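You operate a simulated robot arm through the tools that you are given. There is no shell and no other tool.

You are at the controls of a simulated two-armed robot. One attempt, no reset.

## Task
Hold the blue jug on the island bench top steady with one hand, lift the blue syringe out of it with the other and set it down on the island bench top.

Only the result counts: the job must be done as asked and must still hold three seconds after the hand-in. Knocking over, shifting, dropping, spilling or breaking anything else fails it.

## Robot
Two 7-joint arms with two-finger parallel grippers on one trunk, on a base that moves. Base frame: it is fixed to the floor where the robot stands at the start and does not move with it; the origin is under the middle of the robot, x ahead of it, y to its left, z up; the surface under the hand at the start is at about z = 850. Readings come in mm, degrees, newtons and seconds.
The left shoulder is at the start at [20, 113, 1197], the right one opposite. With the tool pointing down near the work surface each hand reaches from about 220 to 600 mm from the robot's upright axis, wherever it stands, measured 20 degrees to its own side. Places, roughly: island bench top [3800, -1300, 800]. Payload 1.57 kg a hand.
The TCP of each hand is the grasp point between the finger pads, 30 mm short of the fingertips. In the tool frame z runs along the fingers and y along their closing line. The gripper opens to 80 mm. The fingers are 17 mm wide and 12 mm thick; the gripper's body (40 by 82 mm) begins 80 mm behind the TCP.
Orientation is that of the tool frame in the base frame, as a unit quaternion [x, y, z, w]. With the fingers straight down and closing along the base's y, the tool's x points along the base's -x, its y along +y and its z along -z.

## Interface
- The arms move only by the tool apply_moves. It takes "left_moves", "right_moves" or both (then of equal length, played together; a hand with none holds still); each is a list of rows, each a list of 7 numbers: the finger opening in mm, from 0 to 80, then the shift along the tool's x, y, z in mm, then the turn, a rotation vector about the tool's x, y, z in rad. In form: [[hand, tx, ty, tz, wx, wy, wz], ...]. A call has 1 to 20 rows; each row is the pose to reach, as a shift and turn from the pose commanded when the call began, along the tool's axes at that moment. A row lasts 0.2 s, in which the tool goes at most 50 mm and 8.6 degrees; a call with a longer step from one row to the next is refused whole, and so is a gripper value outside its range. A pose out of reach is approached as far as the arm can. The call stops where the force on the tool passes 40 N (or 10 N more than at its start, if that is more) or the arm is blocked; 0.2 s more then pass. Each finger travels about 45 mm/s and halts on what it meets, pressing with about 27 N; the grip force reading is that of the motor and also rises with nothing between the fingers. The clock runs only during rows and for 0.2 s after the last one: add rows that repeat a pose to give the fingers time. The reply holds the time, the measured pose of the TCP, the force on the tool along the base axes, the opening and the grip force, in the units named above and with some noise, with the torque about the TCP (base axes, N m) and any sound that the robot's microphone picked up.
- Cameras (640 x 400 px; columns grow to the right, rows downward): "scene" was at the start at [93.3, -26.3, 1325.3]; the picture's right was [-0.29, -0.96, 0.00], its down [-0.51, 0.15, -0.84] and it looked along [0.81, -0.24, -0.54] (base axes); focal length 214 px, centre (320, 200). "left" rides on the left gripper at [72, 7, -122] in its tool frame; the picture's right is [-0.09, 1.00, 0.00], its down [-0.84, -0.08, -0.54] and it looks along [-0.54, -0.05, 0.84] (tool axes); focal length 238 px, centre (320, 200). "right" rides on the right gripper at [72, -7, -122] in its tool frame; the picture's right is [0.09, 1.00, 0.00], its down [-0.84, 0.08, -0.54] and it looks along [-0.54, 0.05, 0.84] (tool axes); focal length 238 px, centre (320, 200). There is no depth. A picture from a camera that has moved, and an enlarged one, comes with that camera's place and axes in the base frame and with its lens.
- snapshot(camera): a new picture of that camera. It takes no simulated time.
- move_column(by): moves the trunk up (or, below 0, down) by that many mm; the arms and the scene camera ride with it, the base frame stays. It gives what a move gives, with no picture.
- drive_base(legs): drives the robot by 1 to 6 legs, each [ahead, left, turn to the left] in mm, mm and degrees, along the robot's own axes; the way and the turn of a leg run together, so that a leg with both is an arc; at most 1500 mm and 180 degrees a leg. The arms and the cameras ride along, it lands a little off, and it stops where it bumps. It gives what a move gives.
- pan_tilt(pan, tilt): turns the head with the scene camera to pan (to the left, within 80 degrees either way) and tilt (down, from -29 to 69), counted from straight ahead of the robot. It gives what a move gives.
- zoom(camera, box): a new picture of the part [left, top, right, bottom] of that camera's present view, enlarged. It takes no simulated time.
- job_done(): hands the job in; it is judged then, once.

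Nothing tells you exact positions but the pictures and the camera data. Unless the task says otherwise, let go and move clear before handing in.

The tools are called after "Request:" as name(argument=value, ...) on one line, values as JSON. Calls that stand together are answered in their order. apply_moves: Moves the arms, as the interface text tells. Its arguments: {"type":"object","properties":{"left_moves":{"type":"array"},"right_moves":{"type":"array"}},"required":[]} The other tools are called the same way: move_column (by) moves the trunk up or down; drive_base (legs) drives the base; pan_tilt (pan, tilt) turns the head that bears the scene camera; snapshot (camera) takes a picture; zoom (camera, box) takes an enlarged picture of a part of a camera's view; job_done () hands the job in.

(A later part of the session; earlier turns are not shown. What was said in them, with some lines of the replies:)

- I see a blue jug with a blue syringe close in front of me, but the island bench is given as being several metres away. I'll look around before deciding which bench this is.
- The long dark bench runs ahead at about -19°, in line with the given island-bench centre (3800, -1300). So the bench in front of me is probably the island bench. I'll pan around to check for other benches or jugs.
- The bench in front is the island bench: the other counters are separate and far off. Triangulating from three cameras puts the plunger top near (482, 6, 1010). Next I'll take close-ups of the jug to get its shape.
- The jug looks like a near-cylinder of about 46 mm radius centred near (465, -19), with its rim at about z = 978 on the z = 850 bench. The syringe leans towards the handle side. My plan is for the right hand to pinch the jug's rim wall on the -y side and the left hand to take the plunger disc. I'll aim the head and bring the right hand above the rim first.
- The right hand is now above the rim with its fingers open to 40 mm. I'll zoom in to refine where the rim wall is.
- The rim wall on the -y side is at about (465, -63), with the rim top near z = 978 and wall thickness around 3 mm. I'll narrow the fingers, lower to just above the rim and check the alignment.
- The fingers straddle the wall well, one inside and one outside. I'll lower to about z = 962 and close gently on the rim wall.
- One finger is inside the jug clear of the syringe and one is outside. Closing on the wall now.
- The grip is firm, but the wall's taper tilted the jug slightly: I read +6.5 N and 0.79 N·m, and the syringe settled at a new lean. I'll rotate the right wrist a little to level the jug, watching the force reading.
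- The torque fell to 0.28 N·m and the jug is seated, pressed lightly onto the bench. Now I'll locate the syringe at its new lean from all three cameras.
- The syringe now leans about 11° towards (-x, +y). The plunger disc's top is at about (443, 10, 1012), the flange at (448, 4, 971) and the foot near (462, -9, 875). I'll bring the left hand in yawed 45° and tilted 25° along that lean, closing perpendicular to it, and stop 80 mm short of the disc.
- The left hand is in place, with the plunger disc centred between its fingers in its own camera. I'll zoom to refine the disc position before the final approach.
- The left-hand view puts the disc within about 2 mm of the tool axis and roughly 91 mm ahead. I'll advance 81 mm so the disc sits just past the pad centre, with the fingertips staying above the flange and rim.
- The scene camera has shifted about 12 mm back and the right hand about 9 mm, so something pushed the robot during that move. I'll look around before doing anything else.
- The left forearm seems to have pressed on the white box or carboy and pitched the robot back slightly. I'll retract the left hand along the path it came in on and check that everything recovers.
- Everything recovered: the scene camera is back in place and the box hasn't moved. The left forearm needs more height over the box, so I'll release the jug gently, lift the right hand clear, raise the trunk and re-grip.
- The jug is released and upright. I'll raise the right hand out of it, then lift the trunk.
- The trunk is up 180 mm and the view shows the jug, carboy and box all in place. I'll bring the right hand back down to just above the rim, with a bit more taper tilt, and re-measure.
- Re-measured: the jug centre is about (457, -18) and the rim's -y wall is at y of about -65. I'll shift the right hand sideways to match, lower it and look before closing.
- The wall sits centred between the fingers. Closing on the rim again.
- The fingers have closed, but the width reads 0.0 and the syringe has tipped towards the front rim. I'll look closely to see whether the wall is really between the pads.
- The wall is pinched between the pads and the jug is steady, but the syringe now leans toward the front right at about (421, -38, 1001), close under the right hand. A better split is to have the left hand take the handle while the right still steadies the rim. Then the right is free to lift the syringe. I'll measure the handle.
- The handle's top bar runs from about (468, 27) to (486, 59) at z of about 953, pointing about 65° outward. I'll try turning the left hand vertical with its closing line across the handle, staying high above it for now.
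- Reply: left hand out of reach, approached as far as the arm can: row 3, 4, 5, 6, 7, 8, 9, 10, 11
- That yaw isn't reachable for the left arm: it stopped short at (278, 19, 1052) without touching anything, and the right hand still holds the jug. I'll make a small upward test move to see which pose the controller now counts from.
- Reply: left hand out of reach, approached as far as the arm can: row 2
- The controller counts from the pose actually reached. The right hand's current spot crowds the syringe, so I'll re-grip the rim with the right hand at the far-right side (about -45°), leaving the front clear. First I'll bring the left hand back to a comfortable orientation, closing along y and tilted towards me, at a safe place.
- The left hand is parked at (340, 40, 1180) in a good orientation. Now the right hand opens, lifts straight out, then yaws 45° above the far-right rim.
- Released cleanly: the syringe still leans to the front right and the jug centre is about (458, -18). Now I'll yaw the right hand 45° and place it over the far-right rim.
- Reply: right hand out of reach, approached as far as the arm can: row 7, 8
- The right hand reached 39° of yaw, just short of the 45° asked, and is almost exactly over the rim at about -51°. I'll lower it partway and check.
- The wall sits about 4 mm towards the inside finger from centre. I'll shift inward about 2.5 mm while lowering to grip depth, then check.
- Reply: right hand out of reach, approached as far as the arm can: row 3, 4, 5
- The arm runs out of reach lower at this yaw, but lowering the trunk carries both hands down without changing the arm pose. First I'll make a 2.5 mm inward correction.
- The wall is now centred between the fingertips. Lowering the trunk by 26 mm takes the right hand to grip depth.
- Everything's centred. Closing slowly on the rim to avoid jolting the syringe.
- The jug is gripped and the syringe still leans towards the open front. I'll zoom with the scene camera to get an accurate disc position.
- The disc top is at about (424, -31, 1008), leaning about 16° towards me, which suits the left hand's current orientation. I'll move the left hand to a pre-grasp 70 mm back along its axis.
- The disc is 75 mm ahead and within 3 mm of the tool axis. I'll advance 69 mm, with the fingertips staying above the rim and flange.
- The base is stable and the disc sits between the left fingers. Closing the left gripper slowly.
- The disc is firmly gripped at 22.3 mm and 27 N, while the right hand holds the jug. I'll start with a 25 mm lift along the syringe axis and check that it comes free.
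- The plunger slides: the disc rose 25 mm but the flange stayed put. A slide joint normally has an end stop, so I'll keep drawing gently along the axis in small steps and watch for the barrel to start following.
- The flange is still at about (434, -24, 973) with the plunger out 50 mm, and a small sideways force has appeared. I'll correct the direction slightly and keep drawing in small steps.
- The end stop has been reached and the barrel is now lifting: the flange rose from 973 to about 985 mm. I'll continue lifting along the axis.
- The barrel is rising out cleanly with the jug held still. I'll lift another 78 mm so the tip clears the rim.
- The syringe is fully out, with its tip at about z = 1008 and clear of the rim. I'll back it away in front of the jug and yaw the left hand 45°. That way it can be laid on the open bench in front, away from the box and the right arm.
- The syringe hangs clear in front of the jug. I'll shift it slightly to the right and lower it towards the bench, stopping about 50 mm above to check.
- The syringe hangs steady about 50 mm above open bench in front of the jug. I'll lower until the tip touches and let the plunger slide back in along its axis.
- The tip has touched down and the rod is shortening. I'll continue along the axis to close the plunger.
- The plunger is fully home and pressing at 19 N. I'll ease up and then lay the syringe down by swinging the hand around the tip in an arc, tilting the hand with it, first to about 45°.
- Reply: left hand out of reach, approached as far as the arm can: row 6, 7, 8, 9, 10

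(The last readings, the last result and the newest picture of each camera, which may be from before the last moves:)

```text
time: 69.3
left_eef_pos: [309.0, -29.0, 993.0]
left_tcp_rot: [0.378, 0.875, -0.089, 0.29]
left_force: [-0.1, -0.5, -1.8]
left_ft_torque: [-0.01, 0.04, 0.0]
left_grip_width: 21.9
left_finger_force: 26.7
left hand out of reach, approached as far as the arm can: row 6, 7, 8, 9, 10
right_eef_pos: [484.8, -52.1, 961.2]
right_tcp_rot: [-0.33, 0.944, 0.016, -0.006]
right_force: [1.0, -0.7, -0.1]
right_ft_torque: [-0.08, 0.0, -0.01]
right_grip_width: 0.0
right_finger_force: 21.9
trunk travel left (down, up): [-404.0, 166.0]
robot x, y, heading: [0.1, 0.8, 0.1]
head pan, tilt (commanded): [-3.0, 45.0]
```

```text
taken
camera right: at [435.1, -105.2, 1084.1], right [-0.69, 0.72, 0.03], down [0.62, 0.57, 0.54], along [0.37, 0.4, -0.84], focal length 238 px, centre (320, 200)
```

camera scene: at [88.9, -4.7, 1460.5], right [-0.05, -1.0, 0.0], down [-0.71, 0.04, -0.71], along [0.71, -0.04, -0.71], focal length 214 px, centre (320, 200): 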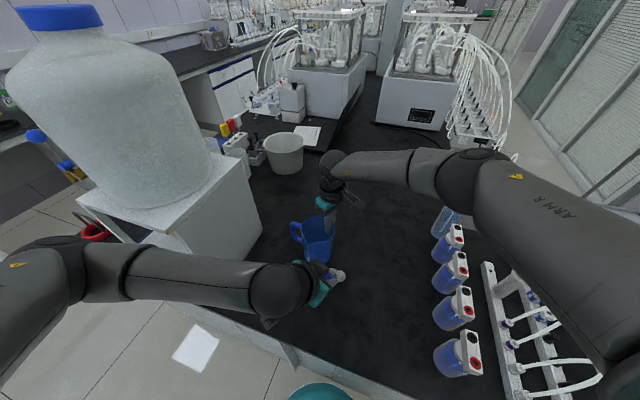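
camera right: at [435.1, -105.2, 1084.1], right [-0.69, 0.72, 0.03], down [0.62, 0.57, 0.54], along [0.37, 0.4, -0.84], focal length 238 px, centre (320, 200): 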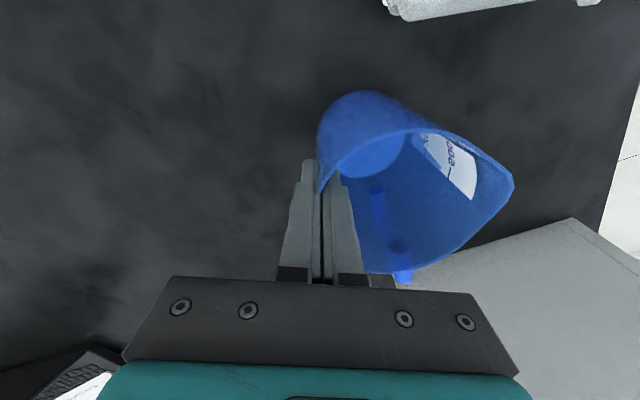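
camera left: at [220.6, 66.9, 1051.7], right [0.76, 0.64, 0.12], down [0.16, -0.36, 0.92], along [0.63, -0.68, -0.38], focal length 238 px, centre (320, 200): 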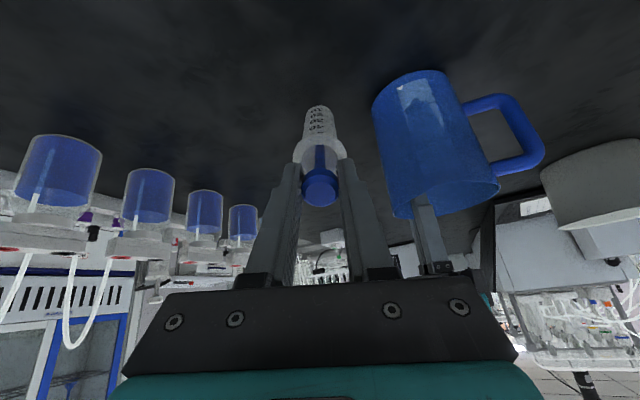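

The arm is at its near limit here, with the hand tilted 35°. There's plenty of free bench further out, so I'll lift slightly and shift the syringe about 75 mm outward to the right front before continuing.

Request:
apply_moves(left_moves=[[10, -4.6, 0.5, -6.5, 0, 0, 0], [10, -15, 2.4, 0.7, 0, 0, 0], [10, -27.5, 4.8, 9.7, 0, 0, 0], [10, -40, 7.2, 18.7, 0, 0, 0], [10, -52.5, 9.5, 27.8, 0, 0, 0], [10, -64.9, 11.9, 36.8, 0, 0, 0], [10, -64.9, 11.9, 36.8, 0, 0, 0]])

Request:
snapshot(camera="left")

Request:
snapshot(camera="scene")

Request:
snapshot(camera="right")

```text
time: 70.9
left_eef_pos: [369.0, -73.6, 1001.9]
left_tcp_rot: [0.378, 0.874, -0.09, 0.291]
left_force: [-0.1, 0.1, -0.8]
left_ft_torque: [0.04, 0.01, -0.02]
left_grip_width: 22.0
left_finger_force: 26.8
right_eef_pos: [485.2, -53.0, 961.5]
right_tcp_rot: [-0.331, 0.944, 0.017, -0.006]
right_force: [-0.5, -0.5, 0.6]
right_ft_torque: [-0.06, -0.02, 0.0]
right_grip_width: 0.0
right_finger_force: 22.1
trunk travel left (down, up): [-404.0, 166.0]
robot x, y, heading: [-0.6, -2.6, -0.2]
head pan, tilt (commanded): [-3.0, 45.0]
```

```text
taken
camera left: at [281.0, 21.4, 1060.7], right [0.76, 0.64, 0.12], down [0.16, -0.36, 0.92], along [0.63, -0.68, -0.38], focal length 238 px, centre (320, 200)
```

left: 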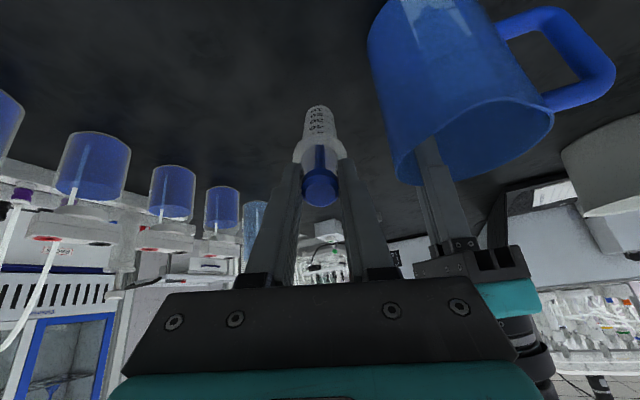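

```text
taken
camera scene: at [88.8, -4.7, 1460.5], right [-0.05, -1.0, 0.0], down [-0.71, 0.04, -0.71], along [0.71, -0.04, -0.71], focal length 214 px, centre (320, 200)
```

scene: 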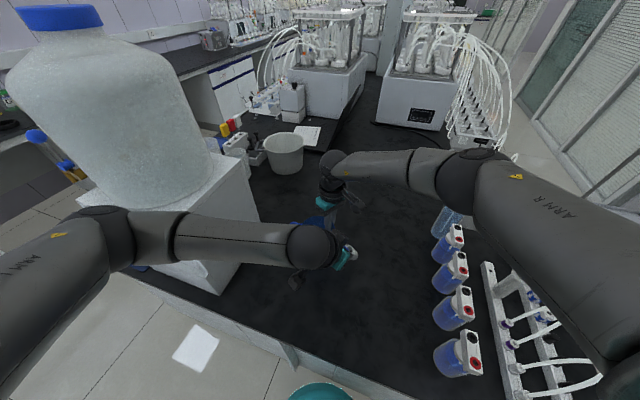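

```text
taken
camera right: at [435.1, -105.1, 1084.1], right [-0.69, 0.72, 0.03], down [0.62, 0.57, 0.54], along [0.37, 0.4, -0.84], focal length 238 px, centre (320, 200)
```

right: 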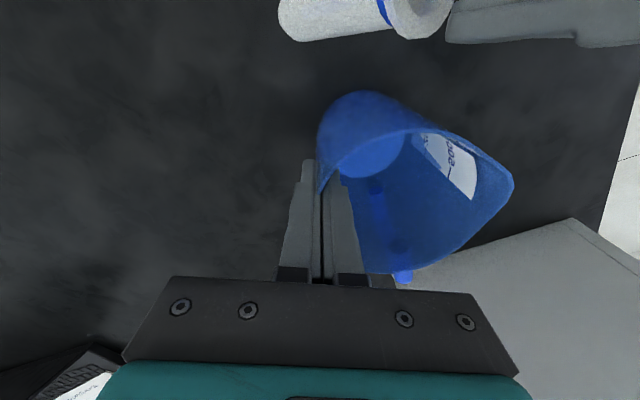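

The syringe is over open bench with its tip just above the surface. I'll lower to touch and then swing the disc end down in an arc, first to about 54°.

Request:
apply_moves(left_moves=[[10, -7, 0, 8, 0, 0, 0], [10, -14.5, -0.1, 16.3, 0, 0, 0], [10, -2.5, -0.1, 15.5, 0, 0, 0], [10, 9.6, -0.2, 14.8, 0, 0, 0], [10, 21, -0.1, 14.6, 0, 0, 0], [10, 32.1, 0, 14.5, 0, 0, 0], [10, 43, 0.1, 16.2, 0, 0, 0], [10, 53.6, 0.3, 18.1, 0, 0, 0], [10, 53.6, 0.3, 18.1, 0, 0, 0]])

Request:
snapshot(camera="left")

Request:
snapshot(camera="scene")

Request:
snapshot(camera="right")

```text
time: 72.9
left_eef_pos: [347.3, -46.4, 955.8]
left_tcp_rot: [0.379, 0.874, -0.09, 0.29]
left_force: [-0.1, -1.0, 4.8]
left_ft_torque: [-0.54, -0.49, -0.09]
left_grip_width: 21.7
left_finger_force: 27.3
right_eef_pos: [484.6, -52.9, 962.5]
right_tcp_rot: [-0.33, 0.944, 0.016, -0.006]
right_force: [-0.9, -0.3, 0.3]
right_ft_torque: [-0.08, -0.05, -0.02]
right_grip_width: 0.0
right_finger_force: 22.4
trunk travel left (down, up): [-404.0, 166.0]
robot x, y, heading: [2.2, -2.8, -0.1]
head pan, tilt (commanded): [-3.0, 45.0]
```

```text
taken
camera left: at [259.1, 48.2, 1014.7], right [0.76, 0.64, 0.12], down [0.16, -0.36, 0.92], along [0.63, -0.68, -0.38], focal length 238 px, centre (320, 200)
```

left: 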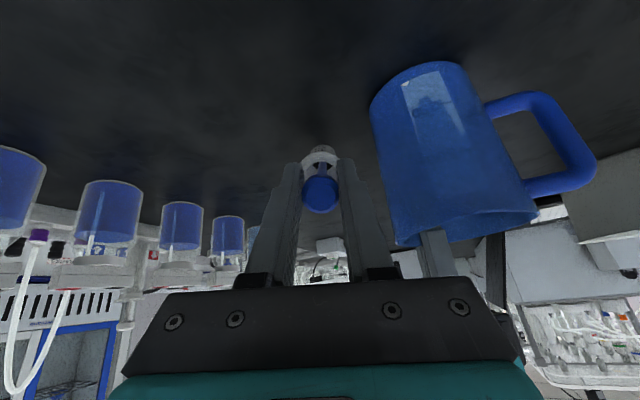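

```text
taken
camera scene: at [88.6, -4.8, 1460.5], right [-0.05, -1.0, 0.0], down [-0.71, 0.04, -0.71], along [0.71, -0.04, -0.71], focal length 214 px, centre (320, 200)
```

scene: 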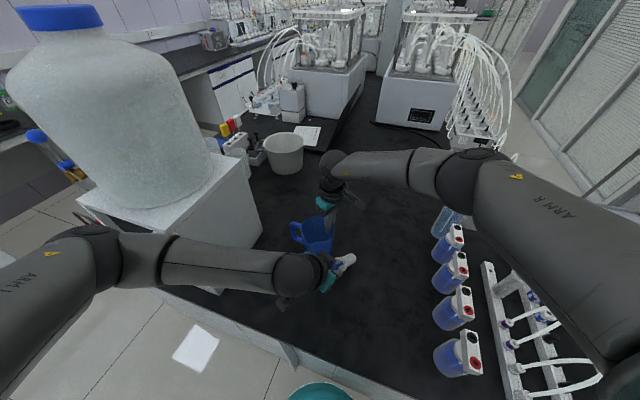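

```text
taken
camera right: at [434.9, -105.2, 1084.1], right [-0.69, 0.72, 0.03], down [0.62, 0.57, 0.54], along [0.37, 0.4, -0.84], focal length 238 px, centre (320, 200)
```

right: 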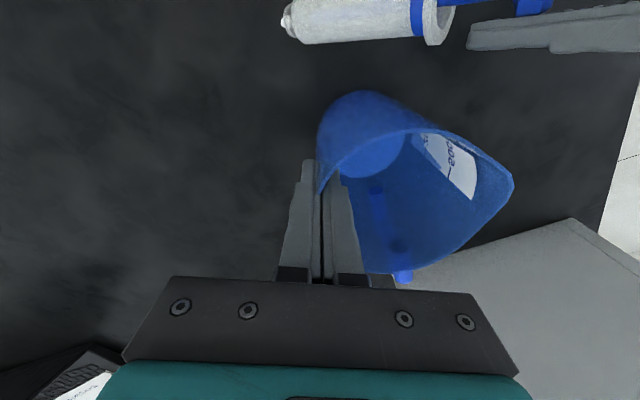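

It's pivoting smoothly and is now about 54° over. I'll continue down to about 80°.

Request:
apply_moves(left_moves=[[10, 10, 0.05, 3.5, 0, 0, 0], [10, 20.5, 0.1, 7.2, 0, 0, 0], [10, 30, 0.1, 12.3, 0, 0, 0], [10, 39.3, 0.1, 17.8, 0, 0, 0], [10, 47, 0.15, 24, 0, 0, 0], [10, 54.4, 0.2, 30, 0, 0, 0], [10, 54.4, 0.2, 30, 0, 0, 0]])

Request:
snapshot(camera="left")

Request:
zoom(camera="scene", box=[260, 200, 420, 320])

Request:
snapshot(camera="right")

```text
time: 74.5
left_eef_pos: [342.6, -12.2, 915.8]
left_tcp_rot: [0.376, 0.874, -0.104, 0.289]
left_force: [1.0, -0.2, -0.3]
left_ft_torque: [0.03, 0.08, -0.04]
left_grip_width: 23.1
left_finger_force: 11.7
left hand out of reach, approached as far as the arm can: row 3, 4, 5, 6, 7
right_eef_pos: [482.9, -50.9, 963.5]
right_tcp_rot: [-0.33, 0.944, 0.015, -0.005]
right_force: [0.6, -0.1, 0.1]
right_ft_torque: [-0.13, -0.08, 0.01]
right_grip_width: 0.2
right_finger_force: 22.9
trunk travel left (down, up): [-404.0, 166.0]
robot x, y, heading: [0.8, 1.3, -0.2]
head pan, tilt (commanded): [-3.0, 45.0]
```

```text
taken
camera left: at [255.7, 84.5, 973.4], right [0.77, 0.64, 0.09], down [0.17, -0.34, 0.93], along [0.62, -0.69, -0.37], focal length 238 px, centre (320, 200)
```

left: 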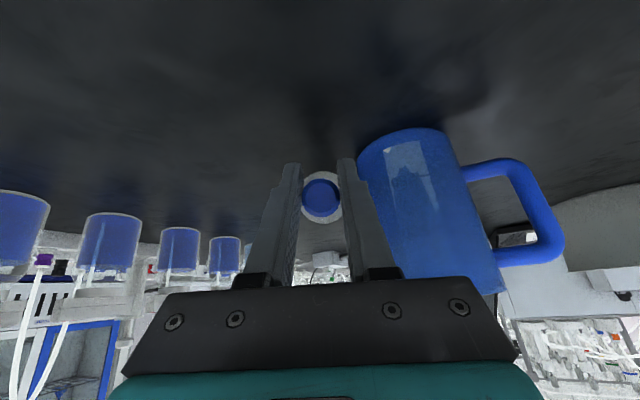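

```text
3.33 times, centred on (340, 260) of scene
camera zoom: at [87.3, -2.1, 1460.4], right [-0.05, -1.0, 0.0], down [-0.71, 0.04, -0.71], along [0.71, -0.04, -0.71], focal length 715 px, centre (253, 0)
```

zoom: 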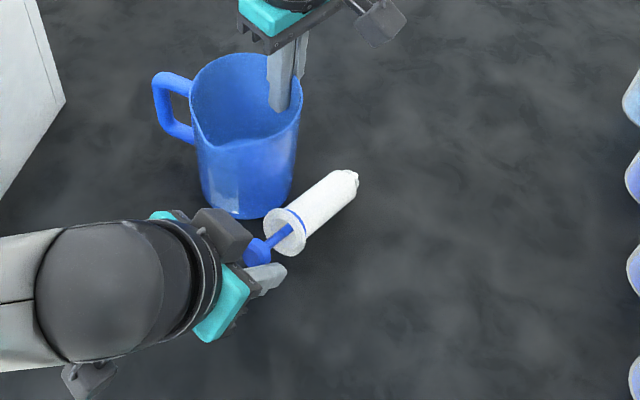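

```text
taken
camera right: at [433.9, -103.0, 1084.7], right [-0.69, 0.72, 0.03], down [0.62, 0.57, 0.54], along [0.37, 0.4, -0.84], focal length 238 px, centre (320, 200)
```

right: 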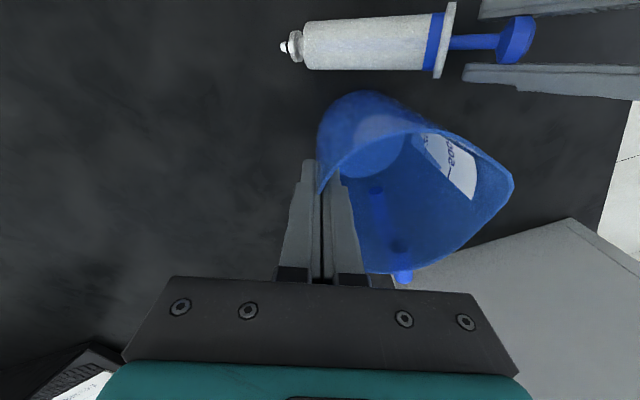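

The syringe now looks to be lying on the bench and partly slipped from the pads. The arm hit its reach limit again and the base shows a 2–3 mm shift, so I'll look at the whole scene before doing anything.

Request:
snapshot(camera="scene")

Request:
zoom(camera="right", box=[260, 0, 600, 110])

Request:
zoom(camera="left", box=[220, 120, 440, 300])

```text
taken
camera scene: at [87.3, -2.1, 1460.4], right [-0.05, -1.0, 0.0], down [-0.71, 0.04, -0.71], along [0.71, -0.04, -0.71], focal length 214 px, centre (320, 200)
```

scene: 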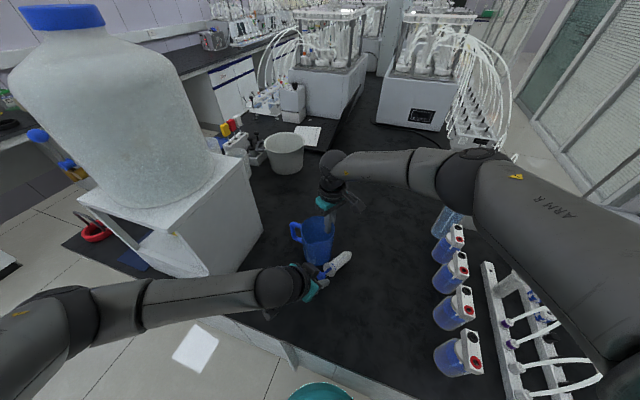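

```text
1.88 times, centred on (430, 55) of right
camera zoom: at [433.9, -103.0, 1084.7], right [-0.69, 0.72, 0.03], down [0.62, 0.57, 0.54], along [0.37, 0.4, -0.84], focal length 449 px, centre (113, 473)
```

zoom: 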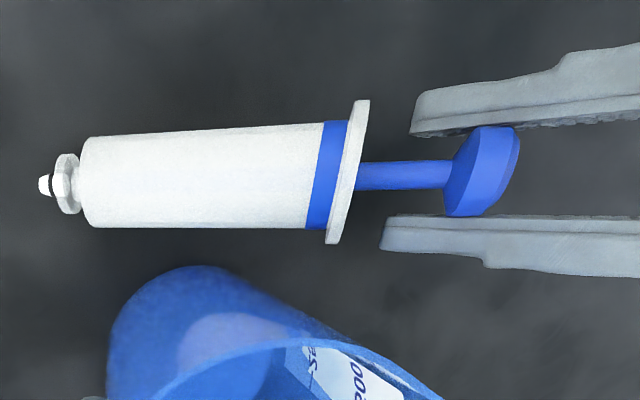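

```text
2.22 times, centred on (330, 210) of left
camera zoom: at [255.7, 84.5, 973.4], right [0.77, 0.64, 0.09], down [0.17, -0.34, 0.93], along [0.62, -0.69, -0.37], focal length 530 px, centre (298, 178)
```

zoom: 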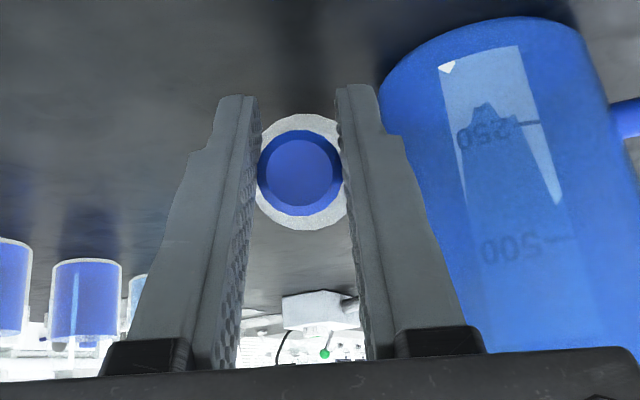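

The disc is still gripped at about (346, -16, 918), with the syringe leaning about 66° and its tip on the bench. Making the hand more upright should free the arm, so I'll rotate it about the disc first and check the base.

Request:
apply_moves(left_moves=[[10, 0, 0, 0, 0, 0.1, 0], [10, 0, 0, 0, 0, 0.2, 0], [10, 0, 0, 0, 0, 0.3, 0], [10, 0, 0, 0, 0, 0.4, 0], [10, 0, 0, 0, 0, 0.4, 0]])

Request:
snapshot(camera="scene")

Request:
snapshot(camera="right")

Request:
snapshot(camera="left")

```text
time: 75.7
left_eef_pos: [343.3, -16.9, 917.4]
left_tcp_rot: [0.389, 0.915, -0.013, 0.11]
left_force: [0.4, -0.6, 5.2]
left_ft_torque: [-0.54, -0.48, -0.04]
left_grip_width: 22.5
left_finger_force: 27.6
right_eef_pos: [483.6, -52.6, 962.6]
right_tcp_rot: [-0.33, 0.944, 0.017, -0.006]
right_force: [0.3, 0.0, 0.1]
right_ft_torque: [-0.04, 0.02, 0.0]
right_grip_width: 0.0
right_finger_force: 22.4
trunk travel left (down, up): [-404.0, 166.0]
robot x, y, heading: [-0.9, -0.0, -0.1]
head pan, tilt (commanded): [-3.0, 45.0]
```

```text
taken
camera scene: at [88.7, -4.7, 1460.5], right [-0.05, -1.0, 0.0], down [-0.71, 0.04, -0.71], along [0.71, -0.04, -0.71], focal length 214 px, centre (320, 200)
```

scene: 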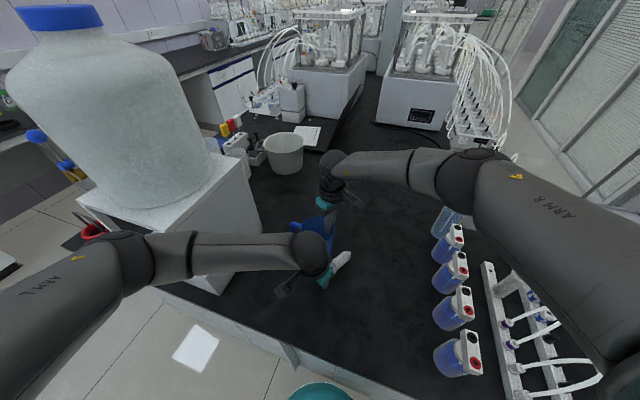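

```text
taken
camera right: at [434.9, -105.2, 1084.1], right [-0.69, 0.72, 0.03], down [0.62, 0.57, 0.54], along [0.37, 0.4, -0.84], focal length 238 px, centre (320, 200)
```

right: 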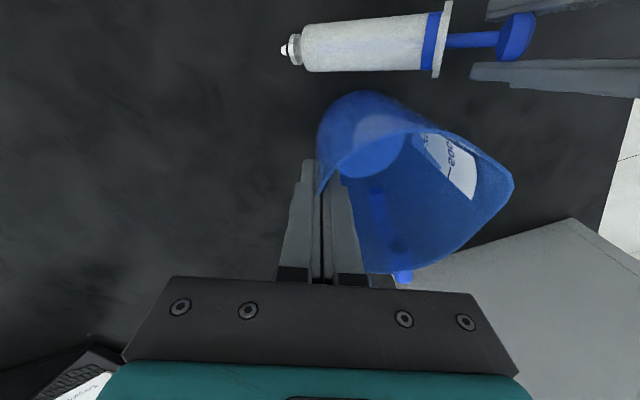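

```text
taken
camera left: at [276.2, 53.6, 1021.2], right [0.77, 0.63, 0.08], down [0.4, -0.59, 0.7], along [0.49, -0.51, -0.71], focal length 238 px, centre (320, 200)
```

left: 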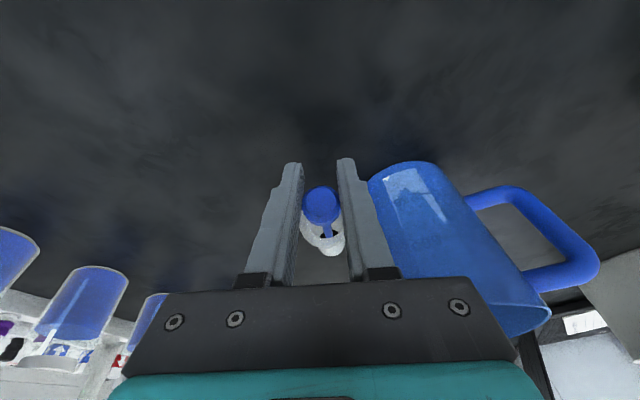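

The base is back to normal and the hand is upright with the syringe still held. I'll lower the disc end the rest of the way, to about 3 mm of fingertip clearance.

Request:
apply_moves(left_moves=[[10, 3.5, -0.3, 4, 0, 0, 0], [10, 7, -0.6, 8.5, 0, 0, 0], [10, 10.5, -1, 13, 0, 0, 0], [10, 13.5, -1.3, 17.5, 0, 0, 0], [10, 16, -1.6, 21.5, 0, 0, 0], [10, 18, -1.9, 25.5, 0, 0, 0], [10, 19.3, -2.1, 28.6, 0, 0, 0], [10, 19.3, -2.1, 28.6, 0, 0, 0]])

Request:
snapshot(camera="scene")

Request:
snapshot(camera="right")

Request:
snapshot(camera="left")

```text
time: 77.5
left_eef_pos: [333.1, -6.2, 883.9]
left_tcp_rot: [0.389, 0.914, -0.012, 0.111]
left_force: [-1.9, 2.2, 3.6]
left_ft_torque: [-0.42, -0.5, 0.0]
left_grip_width: 22.1
left_finger_force: 27.0
right_eef_pos: [484.2, -52.5, 962.7]
right_tcp_rot: [-0.33, 0.944, 0.016, -0.006]
right_force: [-0.9, 0.4, -0.2]
right_ft_torque: [-0.09, 0.0, 0.01]
right_grip_width: 0.1
right_finger_force: 22.3
trunk travel left (down, up): [-404.0, 166.0]
robot x, y, heading: [3.1, -1.0, -0.0]
head pan, tilt (commanded): [-3.0, 45.0]
```

```text
taken
camera scene: at [88.4, -4.5, 1460.5], right [-0.05, -1.0, 0.0], down [-0.71, 0.04, -0.71], along [0.71, -0.04, -0.71], focal length 214 px, centre (320, 200)
```

scene: 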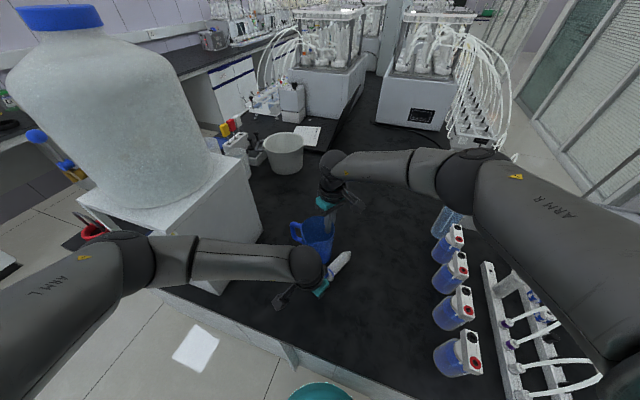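

```text
taken
camera right: at [434.7, -104.9, 1084.2], right [-0.69, 0.72, 0.03], down [0.62, 0.57, 0.54], along [0.37, 0.4, -0.84], focal length 238 px, centre (320, 200)
```

right: 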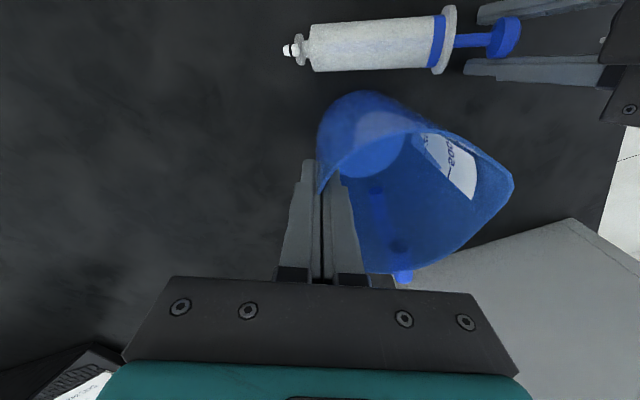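

```text
taken
camera left: at [266.4, 63.4, 988.6], right [0.77, 0.63, 0.08], down [0.4, -0.59, 0.7], along [0.49, -0.51, -0.71], focal length 238 px, centre (320, 200)
```

left: 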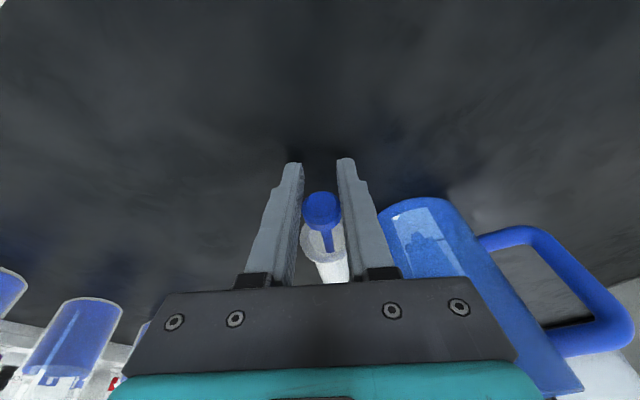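

The syringe is nearly flat on the bench. I'll release it gently.

Request:
apply_moves(left_moves=[[20, 0, 0, 0, 0, 0, 0], [22, 0, 0, 0, 0, 0, 0], [23.5, 0, 0, 0, 0, 0, 0], [25, 0, 0, 0, 0, 0, 0], [27, 0, 0, 0, 0, 0, 0], [30, 0, 0, 0, 0, 0, 0], [36, 0, 0, 0, 0, 0, 0], [44, 0, 0, 0, 0, 0, 0], [54, 0, 0, 0, 0, 0, 0], [54, 0, 0, 0, 0, 0, 0]])

Request:
snapshot(camera="right")

Request:
snapshot(camera="left")

Request:
zoom(camera="scene", box=[260, 200, 420, 320])

```text
time: 79.7
left_eef_pos: [334.4, -7.5, 884.9]
left_tcp_rot: [0.39, 0.914, -0.013, 0.112]
left_force: [0.9, -0.5, 0.4]
left_ft_torque: [0.01, -0.01, 0.01]
left_grip_width: 53.9
left_finger_force: 0.0
right_eef_pos: [483.9, -52.5, 961.9]
right_tcp_rot: [-0.33, 0.944, 0.016, -0.006]
right_force: [0.6, 0.4, 0.3]
right_ft_torque: [-0.07, -0.04, -0.01]
right_grip_width: 0.2
right_finger_force: 22.7
trunk travel left (down, up): [-404.0, 166.0]
robot x, y, heading: [-2.0, -0.6, 0.1]
head pan, tilt (commanded): [-3.0, 45.0]
```

```text
taken
camera right: at [435.1, -105.1, 1084.1], right [-0.69, 0.72, 0.03], down [0.62, 0.57, 0.54], along [0.37, 0.4, -0.84], focal length 238 px, centre (320, 200)
```

right: 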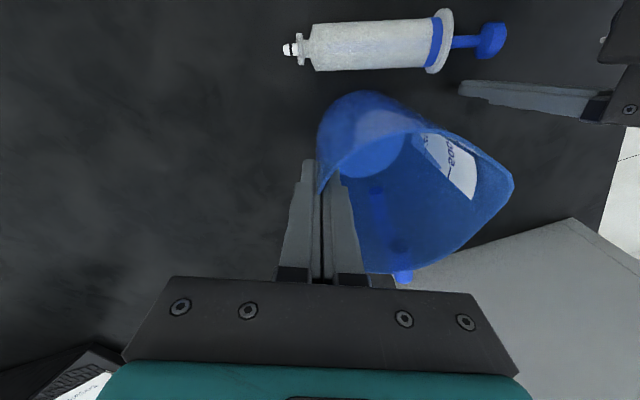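

```text
taken
camera left: at [267.0, 62.9, 988.8], right [0.77, 0.63, 0.08], down [0.4, -0.59, 0.7], along [0.49, -0.51, -0.71], focal length 238 px, centre (320, 200)
```

left: 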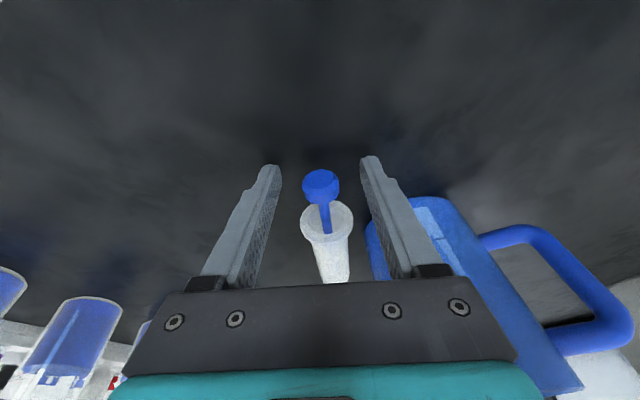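

```text
3.33 times, centred on (340, 260) of scene
camera zoom: at [88.9, -4.7, 1460.5], right [-0.05, -1.0, 0.0], down [-0.71, 0.04, -0.71], along [0.71, -0.04, -0.71], focal length 715 px, centre (253, 0)
```

zoom: 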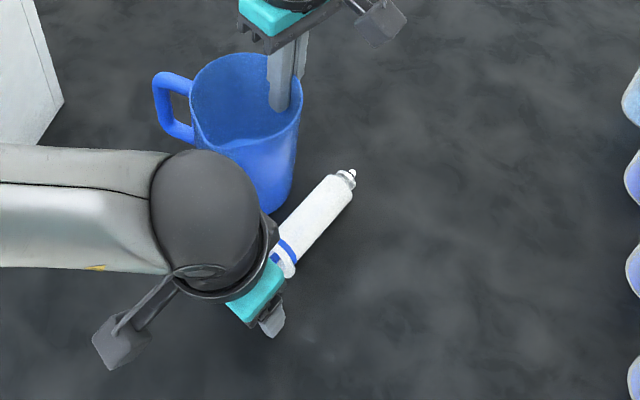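

The syringe rests on the bench and the left hand is free. I'll raise the left hand straight up.

Request:
apply_moves(left_moves=[[54, -2.1, 0.6, -9.8, 0, 0, 0], [54, -5.3, 1.5, -24.4, 0, 0, 0], [54, -9.5, 2.8, -44, 0, 0, 0], [54, -14.8, 4.3, -68.4, 0, 0, 0], [54, -20.1, 5.9, -92.8, 0, 0, 0], [54, -25.4, 7.4, -117, 0, 0, 0], [54, -30, 8.7, -137, 0, 0, 0], [54, -30, 8.7, -137, 0, 0, 0]])

Request:
snapshot(camera="left")

Request:
snapshot(camera="right")

Request:
snapshot(camera="scene")

```text
time: 81.5
left_eef_pos: [333.9, -7.1, 1024.9]
left_tcp_rot: [0.389, 0.914, -0.012, 0.111]
left_force: [-0.3, -0.3, 0.6]
left_ft_torque: [0.0, -0.02, 0.01]
left_grip_width: 54.2
left_finger_force: 0.0
right_eef_pos: [484.7, -53.0, 962.3]
right_tcp_rot: [-0.331, 0.943, 0.016, -0.006]
right_force: [-0.3, 0.8, 0.4]
right_ft_torque: [-0.08, -0.03, -0.01]
right_grip_width: 0.0
right_finger_force: 22.3
trunk travel left (down, up): [-404.0, 166.0]
robot x, y, heading: [-0.9, -4.6, -0.1]
head pan, tilt (commanded): [-3.0, 45.0]
```

```text
taken
camera left: at [266.8, 62.8, 1129.7], right [0.77, 0.63, 0.08], down [0.4, -0.59, 0.7], along [0.49, -0.51, -0.71], focal length 238 px, centre (320, 200)
```

left: 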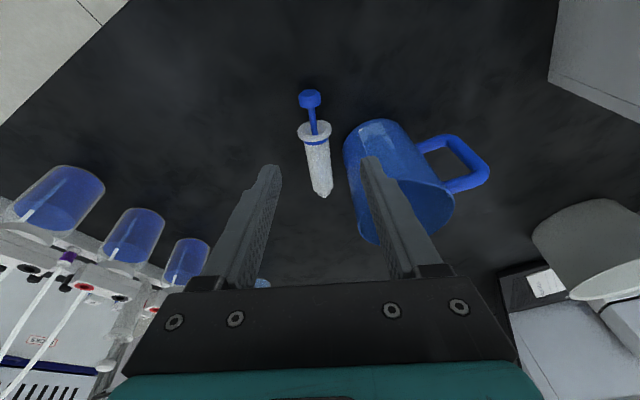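

```text
taken
camera right: at [435.0, -105.2, 1084.1], right [-0.69, 0.72, 0.03], down [0.62, 0.57, 0.54], along [0.37, 0.4, -0.84], focal length 238 px, centre (320, 200)
```

right: 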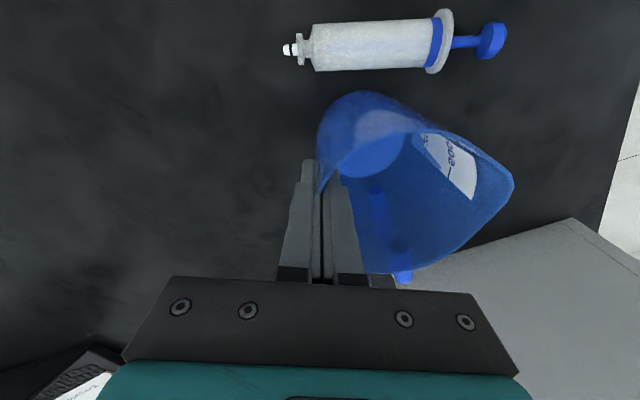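

```text
taken
camera scene: at [88.9, -4.8, 1460.5], right [-0.05, -1.0, 0.0], down [-0.71, 0.04, -0.71], along [0.71, -0.04, -0.71], focal length 214 px, centre (320, 200)
```

scene: 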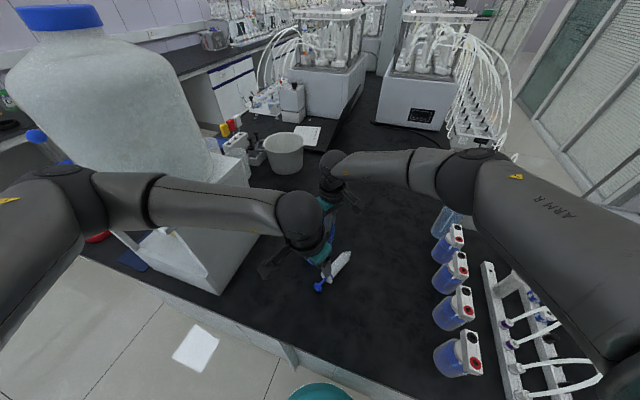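

The syringe is lying still on the bench beside the jug. Now I'll open the right hand gently and raise it clear.

Request:
apply_moves(right_moves=[[2, 0, 0, 0, 0, 0, 0], [5, 0, 0, 0, 0, 0, 0], [9, 0, 0, 0, 0, 0, 0], [15, 0, 0, 0, 0, 0, 0], [22, 0, 0, 0, 0, 0, 0], [30, 0, 0, 0, 0, 0, 0], [32, 0, 0, 0, 0, 0, 0], [32, 0, 0, -12, 0, 0, 0], [32, 0, 0, -28, 0, 0, 0], [32, 0, 0, -45, 0, 0, 0], [32, 0, 0, -62, 0, 0, 0], [32, 0, 0, -80, 0, 0, 0], [32, 0, 0, -98, 0, 0, 0], [32, 0, 0, -115, 0, 0, 0], [32, 0, 0, -115, 0, 0, 0]])

Request:
snapshot(camera="right")

Request:
snapshot(camera="left")

Request:
snapshot(camera="scene")

```text
time: 84.7
left_eef_pos: [334.4, -7.2, 1023.5]
left_tcp_rot: [0.389, 0.914, -0.013, 0.111]
left_force: [0.0, -1.0, 1.4]
left_ft_torque: [0.01, 0.01, 0.01]
left_grip_width: 54.0
left_finger_force: 0.1
right_eef_pos: [488.0, -56.3, 1077.3]
right_tcp_rot: [-0.331, 0.944, 0.016, -0.006]
right_force: [0.1, -0.3, 0.4]
right_ft_torque: [-0.02, -0.01, -0.01]
right_grip_width: 32.1
right_finger_force: 0.0
trunk travel left (down, up): [-404.0, 166.0]
robot x, y, heading: [-0.6, -2.1, 0.2]
head pan, tilt (commanded): [-3.0, 45.0]
```

```text
taken
camera right: at [437.6, -108.0, 1198.9], right [-0.69, 0.72, 0.03], down [0.62, 0.57, 0.54], along [0.37, 0.4, -0.84], focal length 238 px, centre (320, 200)
```

right: 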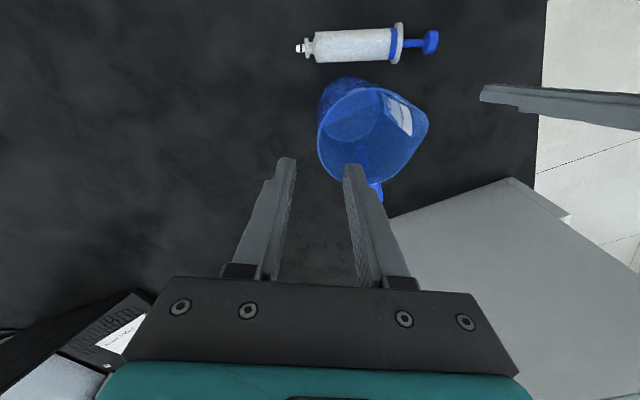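

```text
taken
camera left: at [266.9, 62.7, 1129.4], right [0.77, 0.63, 0.08], down [0.4, -0.59, 0.7], along [0.49, -0.51, -0.71], focal length 238 px, centre (320, 200)
```

left: 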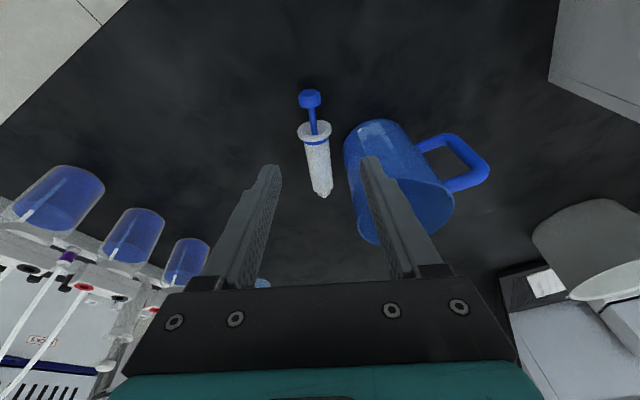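

```text
taken
camera scene: at [89.0, -4.7, 1460.4], right [-0.05, -1.0, 0.0], down [-0.71, 0.04, -0.71], along [0.71, -0.04, -0.71], focal length 214 px, centre (320, 200)
```

scene: 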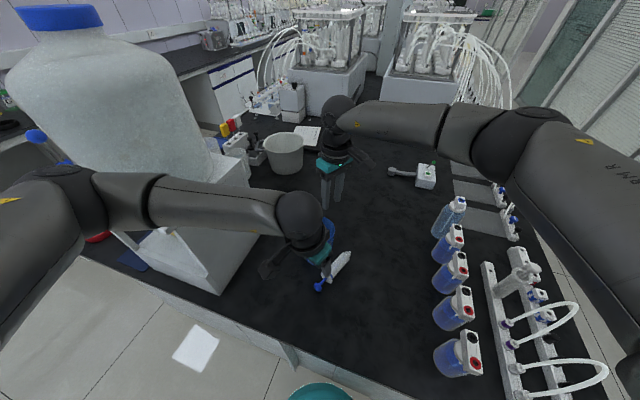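

The syringe lies still on the bench, with no change between the last two views. The jug stands upright and empty, both hands are open and clear, and nothing else appears moved. Handing in.

Request:
job_done()

```text
The job is handed in.
```

The blue syringe is now lying on the island bench top in front of the jug. The jug stands upright and empty, and both hands are open and clear.

- **Jug movement:** It took several attempts to get a good grip on the jug's rim. It moved by several millimetres and turned somewhat from where it started. The final grip held it steady while the syringe came out.
- **Syringe:** I lifted it by the plunger, which slid out about 50 mm to its stop before the barrel came up. The plunger was pushed back in when I set the syringe down.
- **Contact with the white box:** Early on, the left forearm seems to have pressed on the white box or the carboy standing on it, tilting the robot back slightly. I backed off at once. The box was still in the same place in the pictures afterwards, and I saw no sign the carboy had moved, though part of it was hidden from view at the time.
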